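You operate a simulated robot arm through the tools that you are given. There is no shell and no other tool. Be economical: measure what you need, move in short steps, check, and stop when the job is done.

Carry out the task below with a simulated robot arm. There is one attempt and no reset: what you move stays moved.

TASK
Stand the black nut beside the clips box. It goes on the side that lies toward x +0.0, y -1.0 (a direction in the base frame), with about 3 cm between them.
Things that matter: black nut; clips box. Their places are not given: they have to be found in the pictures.

It is judged by the outcome, as a careful person would: the job done as asked, and still so three seconds after it is handed in. It fails if anything else is knocked over, pushed out of place, dropped, spilled or broken.

THE ROBOT
A 7-joint arm with a two-finger parallel gripper, fixed in place. Base frame: the origin is at the foot of the arm, x ahead of it, y to its left, z up; the work surface is at about z = 860. Lengths are in mm, angles in degrees, forces in N, time in s.
With the tool pointing down near the work surface it reaches from about 240 to 680 mm from the base axis. Its first joint turns from -66.0 to 66.0 degrees. Payload 2.4 kg.
Tool frame: the origin (TCP) lies between the finger pads and is the grasp point; the fingertips stand 30 mm ahead of it; z points along the fingers, y is the line along which they close. The gripper opens to 94 mm. The fingers are 28 mm wide and 10 mm thick; the gripper's body (50 by 96 mm) begins 55 mm behind the TCP.
Orientation is that of the tool frame in the base frame, as a unit quaternion [w, x, y, z]. With the fingers straight down and closing along the base's y, the tool's x points along the base's -x, its y along +y and its z along -z.

THE INTERFACE
- The arm moves only by the tool play_rows. Its argument "rows" is a list that holds one entry, the list of rows, each a list of 7 numbers: the shift along the base's x, y, z in mm, then the turn, a rotation vector about the base's x, y, z in degrees, then the opening in per cent of the stroke, from 0 (shut) to 100 (fully open). In form: [[[dx, dy, dz, wx, wy, wz, claw], ...]]. A call has 1 to 10 rows; each row shifts and turns the commanded pose from where the row before left it. A row lasts 0.2 s, in which the tool goes at most 50 mm and 8.6 degrees; a call with a longer step from one row to the next is refused whole, and so is a gripper value outside its range. A pose out of reach is approached as far as the arm can. The call stops where the force on the tool passes 40 N (or 10 N more than at its start, if that is more) or the arm is blocked; 0.2 s more then pass. The fingers move at their own pace (about 153 mm/s each) and stop on an object; they squeeze with about 22 N. The grip force told is the motor's: it shows also when the fingers shut on nothing. Time passes only in rows, and 0.2 s behind the last, so rows that do not move let the fingers close. It gives the time, the measured TCP pose, the force on the tool (base axes), the opening and the grip force at its end, in the units of the frame above (readings bear some noise), and new pictures: "views" is both (left out), scene, wrist or none.
- Cameras (640 x 400 px; columns grow to the right, rows downward): "scene" is fixed at [45.6, 468.4, 1458.3]; the picture's right is [-0.76, -0.65, 0.00], its down [-0.26, 0.30, -0.92] and it looks along [0.60, -0.70, -0.40] (base axes); focal length 341 px, centre (320, 200). "wrist" rides on the gripper at [-37, 0, -58] in the tool frame; the picture's right is [0.00, -1.00, 0.00], its down [0.97, 0.00, -0.24] and it looks along [0.24, 0.00, 0.97] (tool axes); focal length 218 px, centre (320, 200).
- measure_at(camera, pixels): for up to 12 pixels [column, row] of the newest picture of that camera ("zoom" is the newest enlarged one), the place [x, y, z] in the base frame of the surface seen there, good to about 3 mm, but the place of the scene camera against the robot may be out by one fixed shift of up to 12 mm in any direction. No time passes.
- zoom(camera, box): a new picture of the part [left, top, right, bottom] of that camera's present view, enlarged. No time passes.
- sign_off(): hands the job in; it is judged then, once.

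Work in short steps. Measure before you move; look again where a grasp or a placing could have gone wrong, and mend it. You have 60 turns and 120 pictures in all, the two below and enlarged ones among them. Open the gripper and draw the arm clear of the work before you hand the job in, unless the task says otherwise; then end with one line.

The tools are called after "Call:" by a JSON object that holds its "name" and its "arguments". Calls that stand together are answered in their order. play_rows: Moves the arm, as the interface text tells. Its arguments: {"type":"object","properties":{"rows":{"type":"array"},"views":{"type":"string","enum":["both","scene","wrist","none"]}},"required":["rows"]} The other tools are called the same way: measure_at (camera, pixels) gives the place of the surface under pixels of a picture; zoom (camera, box) takes an enlarged picture of a part of a camera's view; sign_off () hands the job in.

At the start:

```text
time_s: 0.0
eef_pos: [397.9, -216.0, 1121.4]
tcp_rot: [0.0, 0.0, 1.0, 0.0]
contact_force: [-0.3, 0.2, 0.4]
finger_gap: 94.1
grip_force: 0.1
```

scene: 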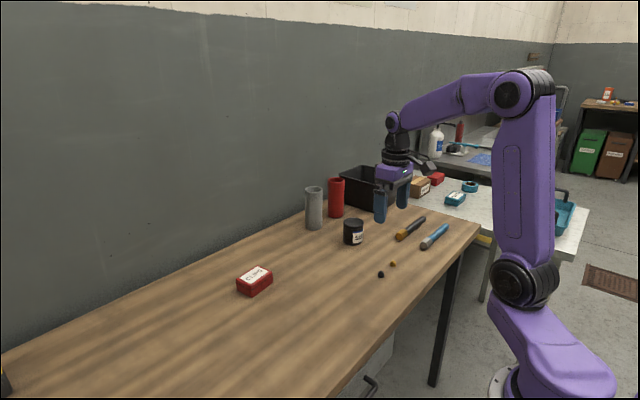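
wrist: 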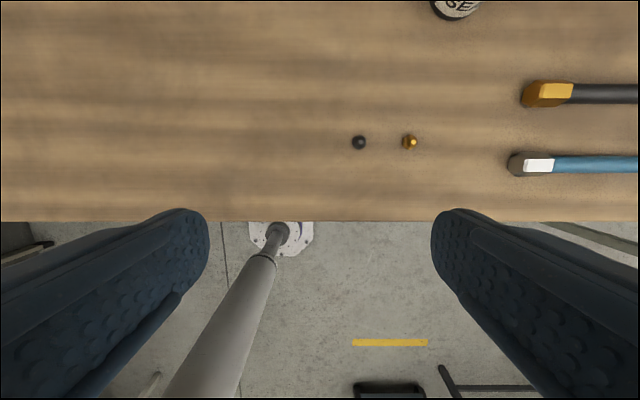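

The scene shows a red box at (254,281), perhaps the clips box, and a small black item at (381,274), perhaps the nut. I zoom in on both and measure.

Call:
{"name": "zoom", "arguments": {"camera": "scene", "box": [220, 240, 300, 310]}}

Call:
{"name": "zoom", "arguments": {"camera": "wrist", "box": [330, 110, 440, 180]}}

Call:
{"name": "measure_at", "arguments": {"camera": "wrist", "pixels": [[359, 142], [410, 142], [359, 158], [340, 142]]}}

Call:
{"name": "measure_at", "arguments": {"camera": "scene", "pixels": [[381, 274], [393, 263], [237, 280], [254, 286], [272, 277], [253, 268], [250, 297], [271, 286], [237, 290]]}}

Call:
{"name": "zoom", "arguments": {"camera": "scene", "box": [360, 250, 410, 290]}}

```text
5.71 times, centred on (260, 275) of scene
```

zoom: 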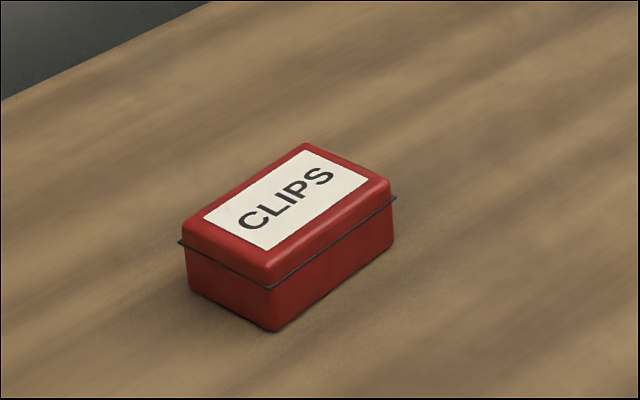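

```text
5.71 times, centred on (385, 145) of wrist
```

zoom: 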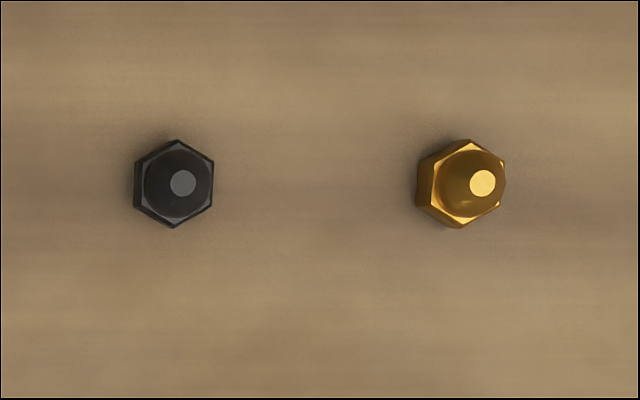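

```text
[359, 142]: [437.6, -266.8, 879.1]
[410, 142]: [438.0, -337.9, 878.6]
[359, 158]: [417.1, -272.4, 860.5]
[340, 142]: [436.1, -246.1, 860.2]
```

```text
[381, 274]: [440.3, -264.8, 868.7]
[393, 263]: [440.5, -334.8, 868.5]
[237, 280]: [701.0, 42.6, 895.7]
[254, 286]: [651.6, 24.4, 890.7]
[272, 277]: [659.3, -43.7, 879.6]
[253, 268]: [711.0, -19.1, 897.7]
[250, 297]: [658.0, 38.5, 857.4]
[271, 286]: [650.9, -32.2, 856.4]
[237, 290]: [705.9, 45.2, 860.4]
```

```text
10.00 times, centred on (385, 270) of scene
```

zoom: 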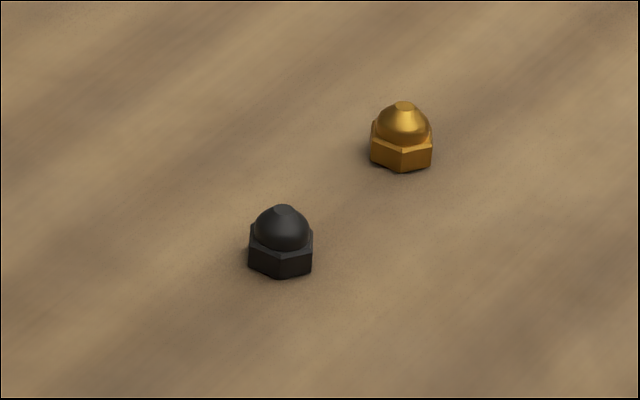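

The black nut stands upright at about (438,-267) with its flats facing ±y, so the present orientation suits the grasp. I move above it with a half-open gripper, keeping clear of the gold nut 70 mm away.

Call:
{"name": "play_rows", "arguments": {"rows": [[[20, -25, -30, 0, 0, 0, 45], [20, -26, -40, 0, 0, 0, 45], [0, 0, -40, 0, 0, 0, 45], [0, 0, -40, 0, 0, 0, 45], [0, 0, 0, 0, 0, 0, 45]]]}}

```text
refused: row 2 steps farther than a row can; nothing moved
```

Call:
{"name": "play_rows", "arguments": {"rows": [[[20, -25, -25, 0, 0, 0, 45], [20, -26, -25, 0, 0, 0, 45], [0, 0, -45, 0, 0, 0, 45], [0, 0, -45, 0, 0, 0, 45], [0, 0, 0, 0, 0, 0, 45]]]}}

```text
time_s: 1.2
eef_pos: [442.0, -267.5, 981.8]
tcp_rot: [0.0, 0.0, 1.0, 0.001]
contact_force: [0.2, -0.1, -0.5]
finger_gap: 42.3
grip_force: 0.0
```

scene: 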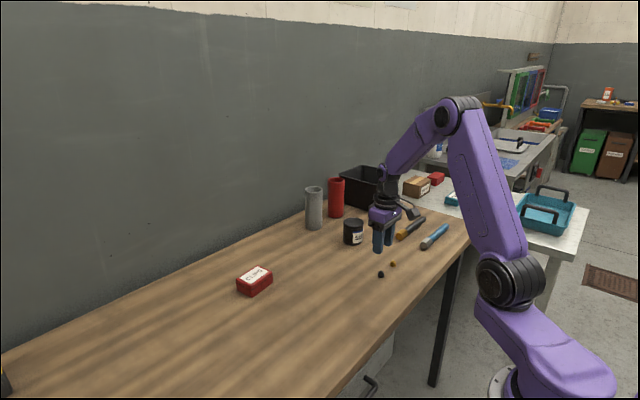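
wrist: 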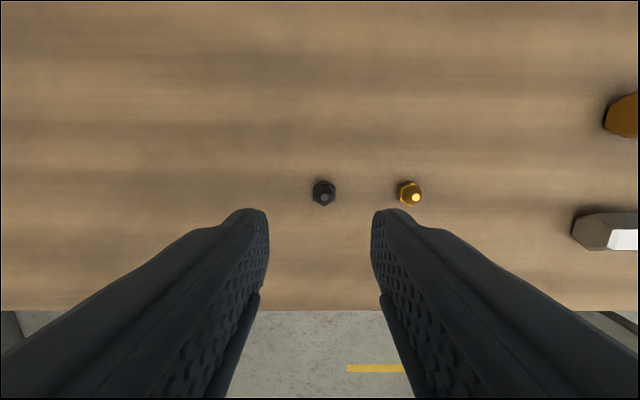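

The nut is at (324,193) in the wrist view; I measure it again from here.

Call:
{"name": "measure_at", "arguments": {"camera": "wrist", "pixels": [[324, 195], [314, 193], [334, 193], [324, 182], [324, 203], [410, 195]]}}

Call:
{"name": "zoom", "arguments": {"camera": "wrist", "box": [300, 175, 348, 205]}}

```text
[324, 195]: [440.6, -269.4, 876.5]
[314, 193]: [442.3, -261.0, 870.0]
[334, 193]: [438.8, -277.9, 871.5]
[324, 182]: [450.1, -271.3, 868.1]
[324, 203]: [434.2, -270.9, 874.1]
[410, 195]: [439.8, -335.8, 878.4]
```

```text
13.33 times, centred on (324, 190) of wrist
```

zoom: 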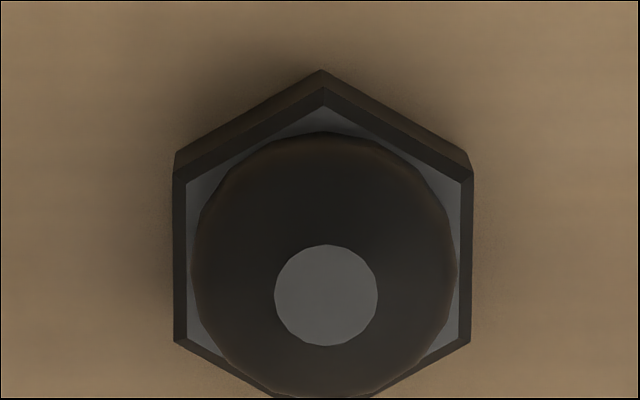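

Nut centre is about (440,-269.5). I descend so the tips end about 2-3 mm above the table (TCP 892.5), straddling the nut.

Call:
{"name": "play_rows", "arguments": {"rows": [[[-1, -2, -40, 0, 0, 0, 45], [0, 0, -35, 0, 0, 0, 45], [0, 0, -14, 0, 0, 0, 45], [0, 0, 0, 0, 0, 0, 45]]]}}

```text
time_s: 2.2
eef_pos: [437.8, -267.7, 892.3]
tcp_rot: [0.0, -0.001, 1.0, 0.0]
contact_force: [0.3, 0.5, -1.5]
finger_gap: 42.5
grip_force: 0.0
```

scene: 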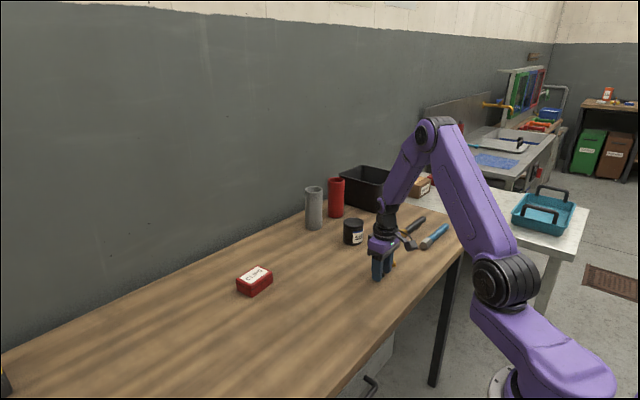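
wrist: 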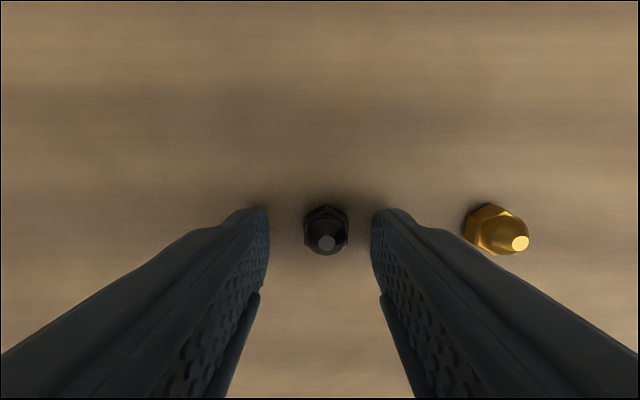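

The nut at (326,232) sits between the fingers. I close on it and wait.

Call:
{"name": "play_rows", "arguments": {"rows": [[[1, -2, 0, 0, 0, 0, 45], [0, 0, 0, 0, 0, 0, 25], [0, 0, 0, 0, 0, 0, 10], [0, 0, 0, 0, 0, 0, 0], [0, 0, 0, 0, 0, 0, 0]]], "views": "wrist"}}

```text
time_s: 3.4
eef_pos: [438.3, -270.4, 891.7]
tcp_rot: [0.0, 0.0, 1.0, 0.001]
contact_force: [0.3, -0.5, 0.5]
finger_gap: 17.8
grip_force: 22.1
```

wrist: 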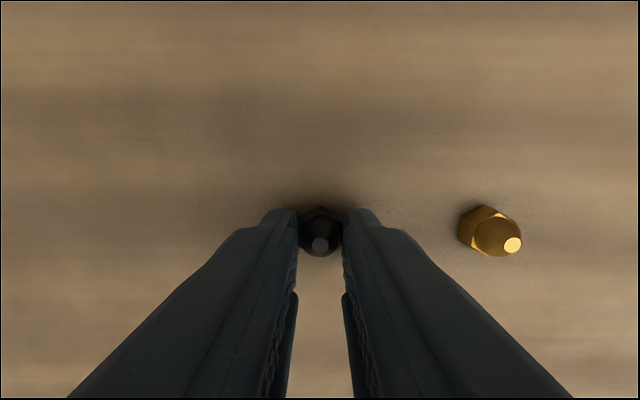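

The gap of 17.8 mm with 22 N shows the nut is gripped. I lift straight up and begin heading toward the box.

Call:
{"name": "play_rows", "arguments": {"rows": [[[0, 0, 30, 0, 0, 0, 0], [0, 0, 45, 0, 0, 0, 0], [0, 0, 45, 0, 0, 0, 0], [35, 30, 0, 0, 0, 0, 0], [35, 30, 0, 0, 0, 0, 0], [35, 30, 0, 0, 0, 0, 0], [35, 30, 0, 0, 0, 0, 0], [20, 30, 0, 0, 0, 0, 0], [0, 0, 0, 0, 0, 0, 0]]]}}

```text
time_s: 5.4
eef_pos: [595.1, -118.3, 1009.7]
tcp_rot: [0.001, 0.0, 1.0, 0.0]
contact_force: [0.3, -0.5, -0.2]
finger_gap: 17.8
grip_force: 22.2
```

scene: 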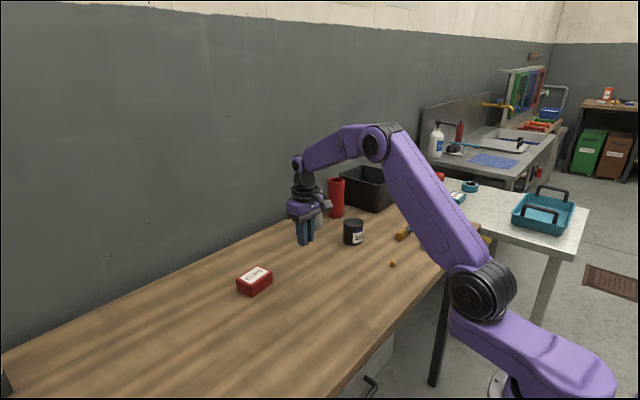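
wrist: 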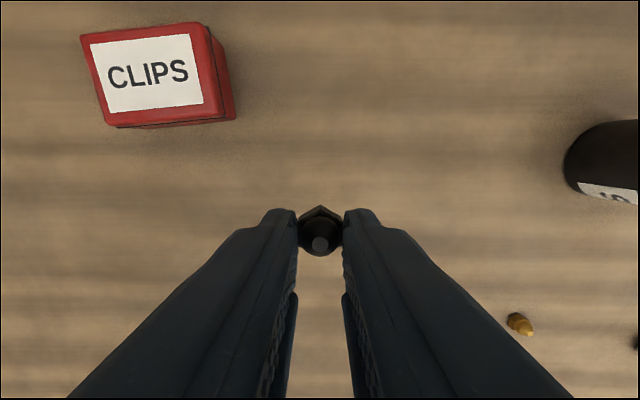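

The box is in view at (155,75) and the nut is held. I measure the box corners.

Call:
{"name": "measure_at", "arguments": {"camera": "wrist", "pixels": [[84, 38], [203, 26], [214, 118], [108, 122], [229, 80], [236, 115], [222, 50], [150, 75], [120, 128]]}}

Call:
{"name": "zoom", "arguments": {"camera": "wrist", "box": [70, 10, 262, 130]}}

```text
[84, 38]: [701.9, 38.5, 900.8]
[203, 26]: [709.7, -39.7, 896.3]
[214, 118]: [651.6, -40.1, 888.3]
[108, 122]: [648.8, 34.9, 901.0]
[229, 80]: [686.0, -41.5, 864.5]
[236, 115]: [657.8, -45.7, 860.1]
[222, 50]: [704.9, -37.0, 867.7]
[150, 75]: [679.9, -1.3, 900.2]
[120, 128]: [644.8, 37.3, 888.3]
```

```text
3.33 times, centred on (166, 70) of wrist
```

zoom: 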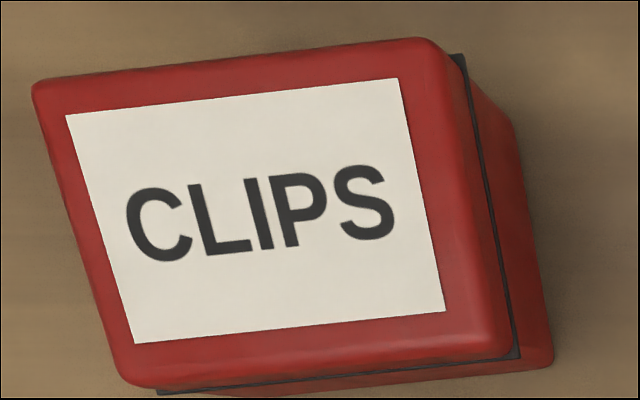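

Box centre is about (679,-1), its -y face at y≈-42. Target nut centre is (678,-82); I go above it first and check reach.

Call:
{"name": "play_rows", "arguments": {"rows": [[[30, 12, -10, 0, 0, 0, 0], [30, 12, -20, 0, 0, 0, 0], [22, 12, -30, 0, 0, 0, 0], [0, 0, 0, 0, 0, 0, 0], [0, 0, 0, 0, 0, 0, 0]]]}}

```text
time_s: 6.6
eef_pos: [679.1, -84.7, 952.2]
tcp_rot: [0.0, 0.0, 1.0, -0.001]
contact_force: [-1.0, -0.6, -0.5]
finger_gap: 18.2
grip_force: 22.2
```

scene: 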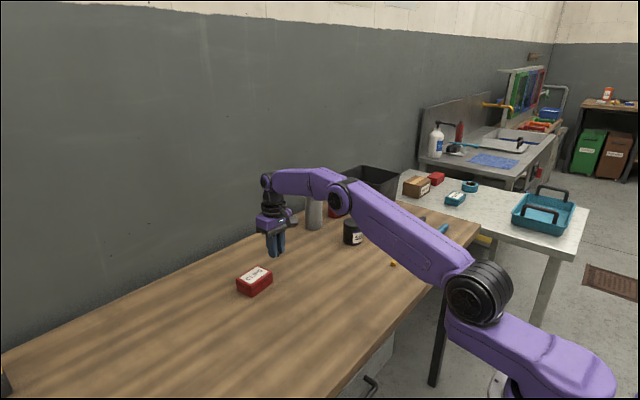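
wrist: 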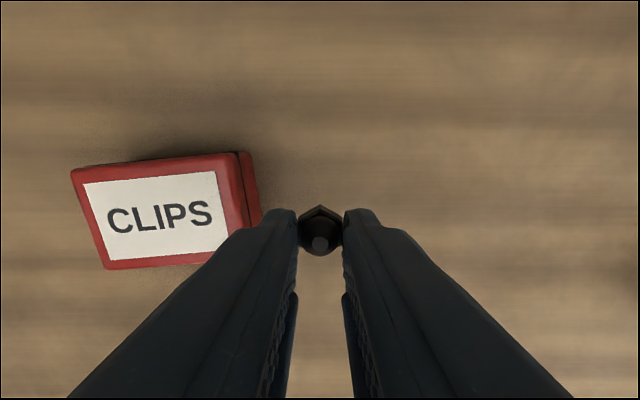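

The arm reaches (679,-85). I measure the box's -y side again from this nearer view.

Call:
{"name": "measure_at", "arguments": {"camera": "wrist", "pixels": [[254, 180], [258, 200], [250, 160], [244, 185], [228, 160], [72, 174], [106, 266], [320, 243]]}}

Call:
{"name": "zoom", "arguments": {"camera": "wrist", "box": [200, 140, 360, 240]}}

```text
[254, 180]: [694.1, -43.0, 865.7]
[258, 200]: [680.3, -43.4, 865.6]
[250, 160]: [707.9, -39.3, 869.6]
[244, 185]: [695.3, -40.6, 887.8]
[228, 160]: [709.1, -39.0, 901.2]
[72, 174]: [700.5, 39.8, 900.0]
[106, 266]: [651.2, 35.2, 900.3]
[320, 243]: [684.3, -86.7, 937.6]
```

```text
4.00 times, centred on (280, 190) of wrist
```

zoom: 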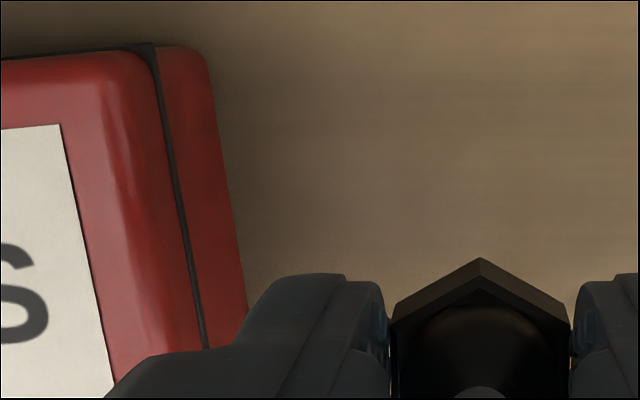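

The face is at y≈-43 and the nut at y≈-86, so I shift +3 in y, descend to near table contact and stop.

Call:
{"name": "play_rows", "arguments": {"rows": [[[-1, 3, -25, 0, 0, 0, 0], [0, 0, -20, 0, 0, 0, 0], [0, 0, -10, 0, 0, 0, 0], [0, 0, 0, 0, 0, 0, 0], [0, 0, 0, 0, 0, 0, 0]]]}}

```text
time_s: 7.8
eef_pos: [678.1, -81.0, 897.0]
tcp_rot: [0.0, 0.0, 1.0, 0.0]
contact_force: [-0.1, 0.5, 0.4]
finger_gap: 17.9
grip_force: 22.2
```

scene: 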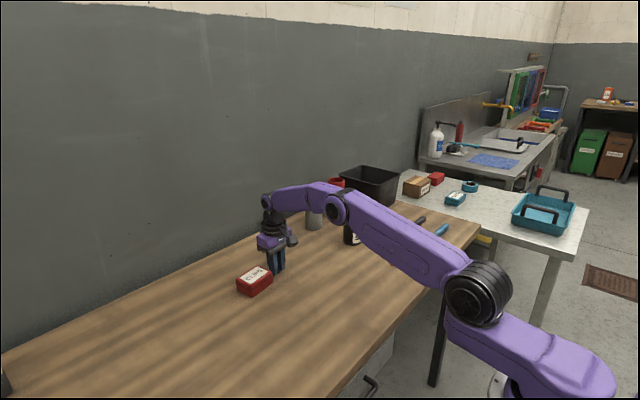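
wrist: 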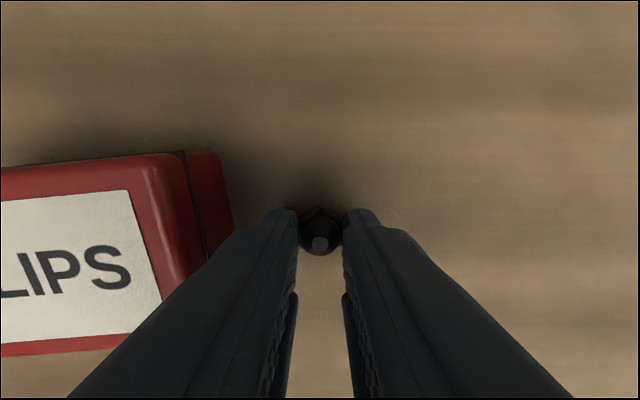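

TCP is at 897, about 5 mm above the pick height. I lower it in small steps.

Call:
{"name": "play_rows", "arguments": {"rows": [[[0, 0, -2, 0, 0, 0, 0], [0, 0, -1.5, 0, 0, 0, 0], [0, 0, 0, 0, 0, 0, 0], [0, 0, 0, 0, 0, 0, 0]]], "views": "wrist"}}

Call:
{"name": "measure_at", "arguments": {"camera": "wrist", "pixels": [[220, 180], [230, 215], [214, 160], [320, 243]]}}

```text
time_s: 8.8
eef_pos: [678.7, -80.3, 893.3]
tcp_rot: [0.001, 0.0, 1.0, 0.0]
contact_force: [-0.3, 0.8, -0.9]
finger_gap: 18.1
grip_force: 21.9
```

wrist: 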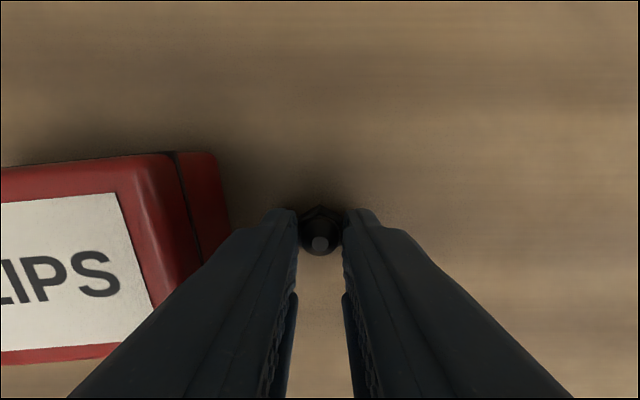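

```text
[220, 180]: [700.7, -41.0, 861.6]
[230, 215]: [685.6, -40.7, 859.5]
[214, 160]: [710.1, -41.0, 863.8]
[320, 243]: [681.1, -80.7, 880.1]
```

The face reads y≈-41 and the nut -81, a gap of about 31 mm, as asked. I lower about 1.5 mm more to seat the nut, then open slightly.

Call:
{"name": "play_rows", "arguments": {"rows": [[[0, 0, -1, 0, 0, 0, 0], [0, 0, -0.7, 0, 0, 0, 0], [0, 0, 0, 0, 0, 0, 0]]], "views": "none"}}

```text
time_s: 9.6
eef_pos: [679.7, -82.2, 892.5]
tcp_rot: [0.001, 0.001, 1.0, 0.0]
contact_force: [-0.3, 0.7, 4.8]
finger_gap: 18.1
grip_force: 21.2
```

The upward force of about 5 N shows the nut is on the table. I open slightly and rise straight up.

Call:
{"name": "play_rows", "arguments": {"rows": [[[0, 0, 0, 0, 0, 0, 24], [0, 0, 0, 0, 0, 0, 32], [0, 0, 0, 0, 0, 0, 32], [0, 0, 15, 0, 0, 0, 32], [0, 0, 30, 0, 0, 0, 32], [0, 0, 40, 0, 0, 0, 32], [0, 0, 0, 0, 0, 0, 32]]]}}

```text
time_s: 11.2
eef_pos: [678.8, -83.8, 977.7]
tcp_rot: [0.001, 0.0, 1.0, 0.0]
contact_force: [0.3, -0.3, -0.1]
finger_gap: 30.0
grip_force: 0.0
```

scene: 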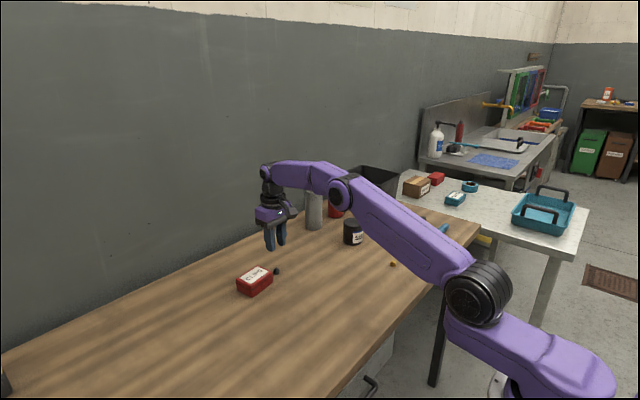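
wrist: 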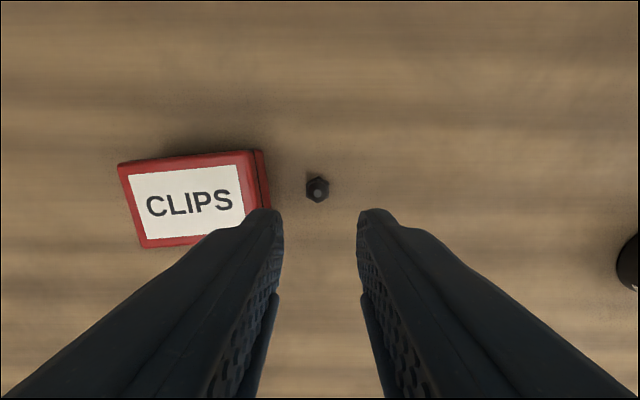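

The nut stands at (317,189) beside the box. I withdraw up and back, then verify.

Call:
{"name": "play_rows", "arguments": {"rows": [[[0, 0, 40, 0, 0, 0, 50], [-40, 0, 20, 0, 0, 0, 50], [-40, 0, 20, 0, 0, 0, 50], [0, 0, 0, 0, 0, 0, 50]]]}}

Call:
{"name": "zoom", "arguments": {"camera": "scene", "box": [225, 250, 305, 300]}}

```text
time_s: 12.2
eef_pos: [603.2, -83.9, 1055.1]
tcp_rot: [0.001, 0.0, 1.0, 0.0]
contact_force: [0.3, -0.1, 1.4]
finger_gap: 47.1
grip_force: 0.0
```

scene: 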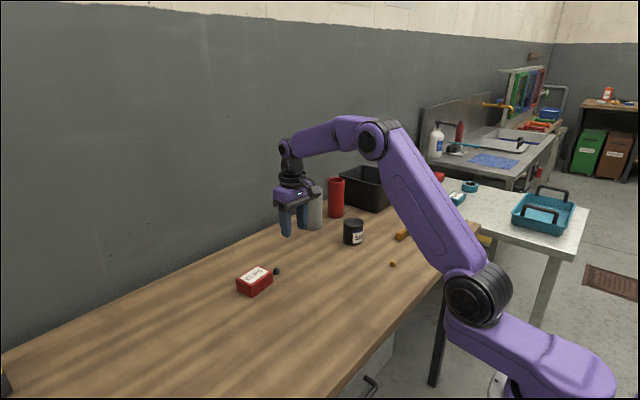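
wrist: 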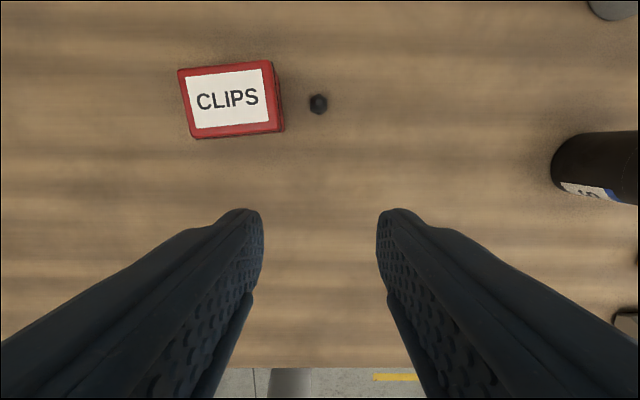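

```text
8.00 times, centred on (265, 275) of scene
```

zoom: 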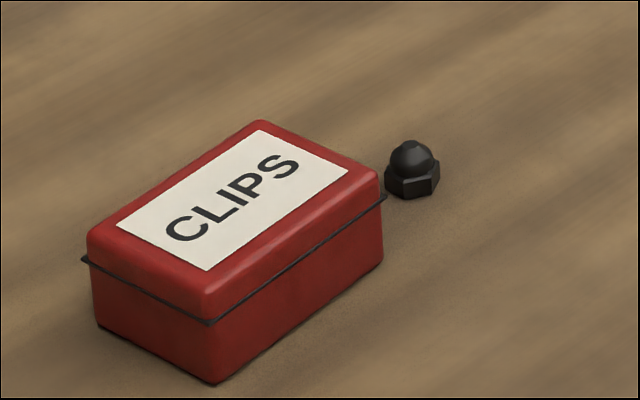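

The nut stands upright with about 3 cm to the box, the box has not moved, and the arm is clear.

Call:
{"name": "sign_off", "arguments": {}}

```text
The job is handed in.
```

The black nut is standing upright beside the clips box, on its −y side, with a gap of about 3 cm; nothing else was moved.
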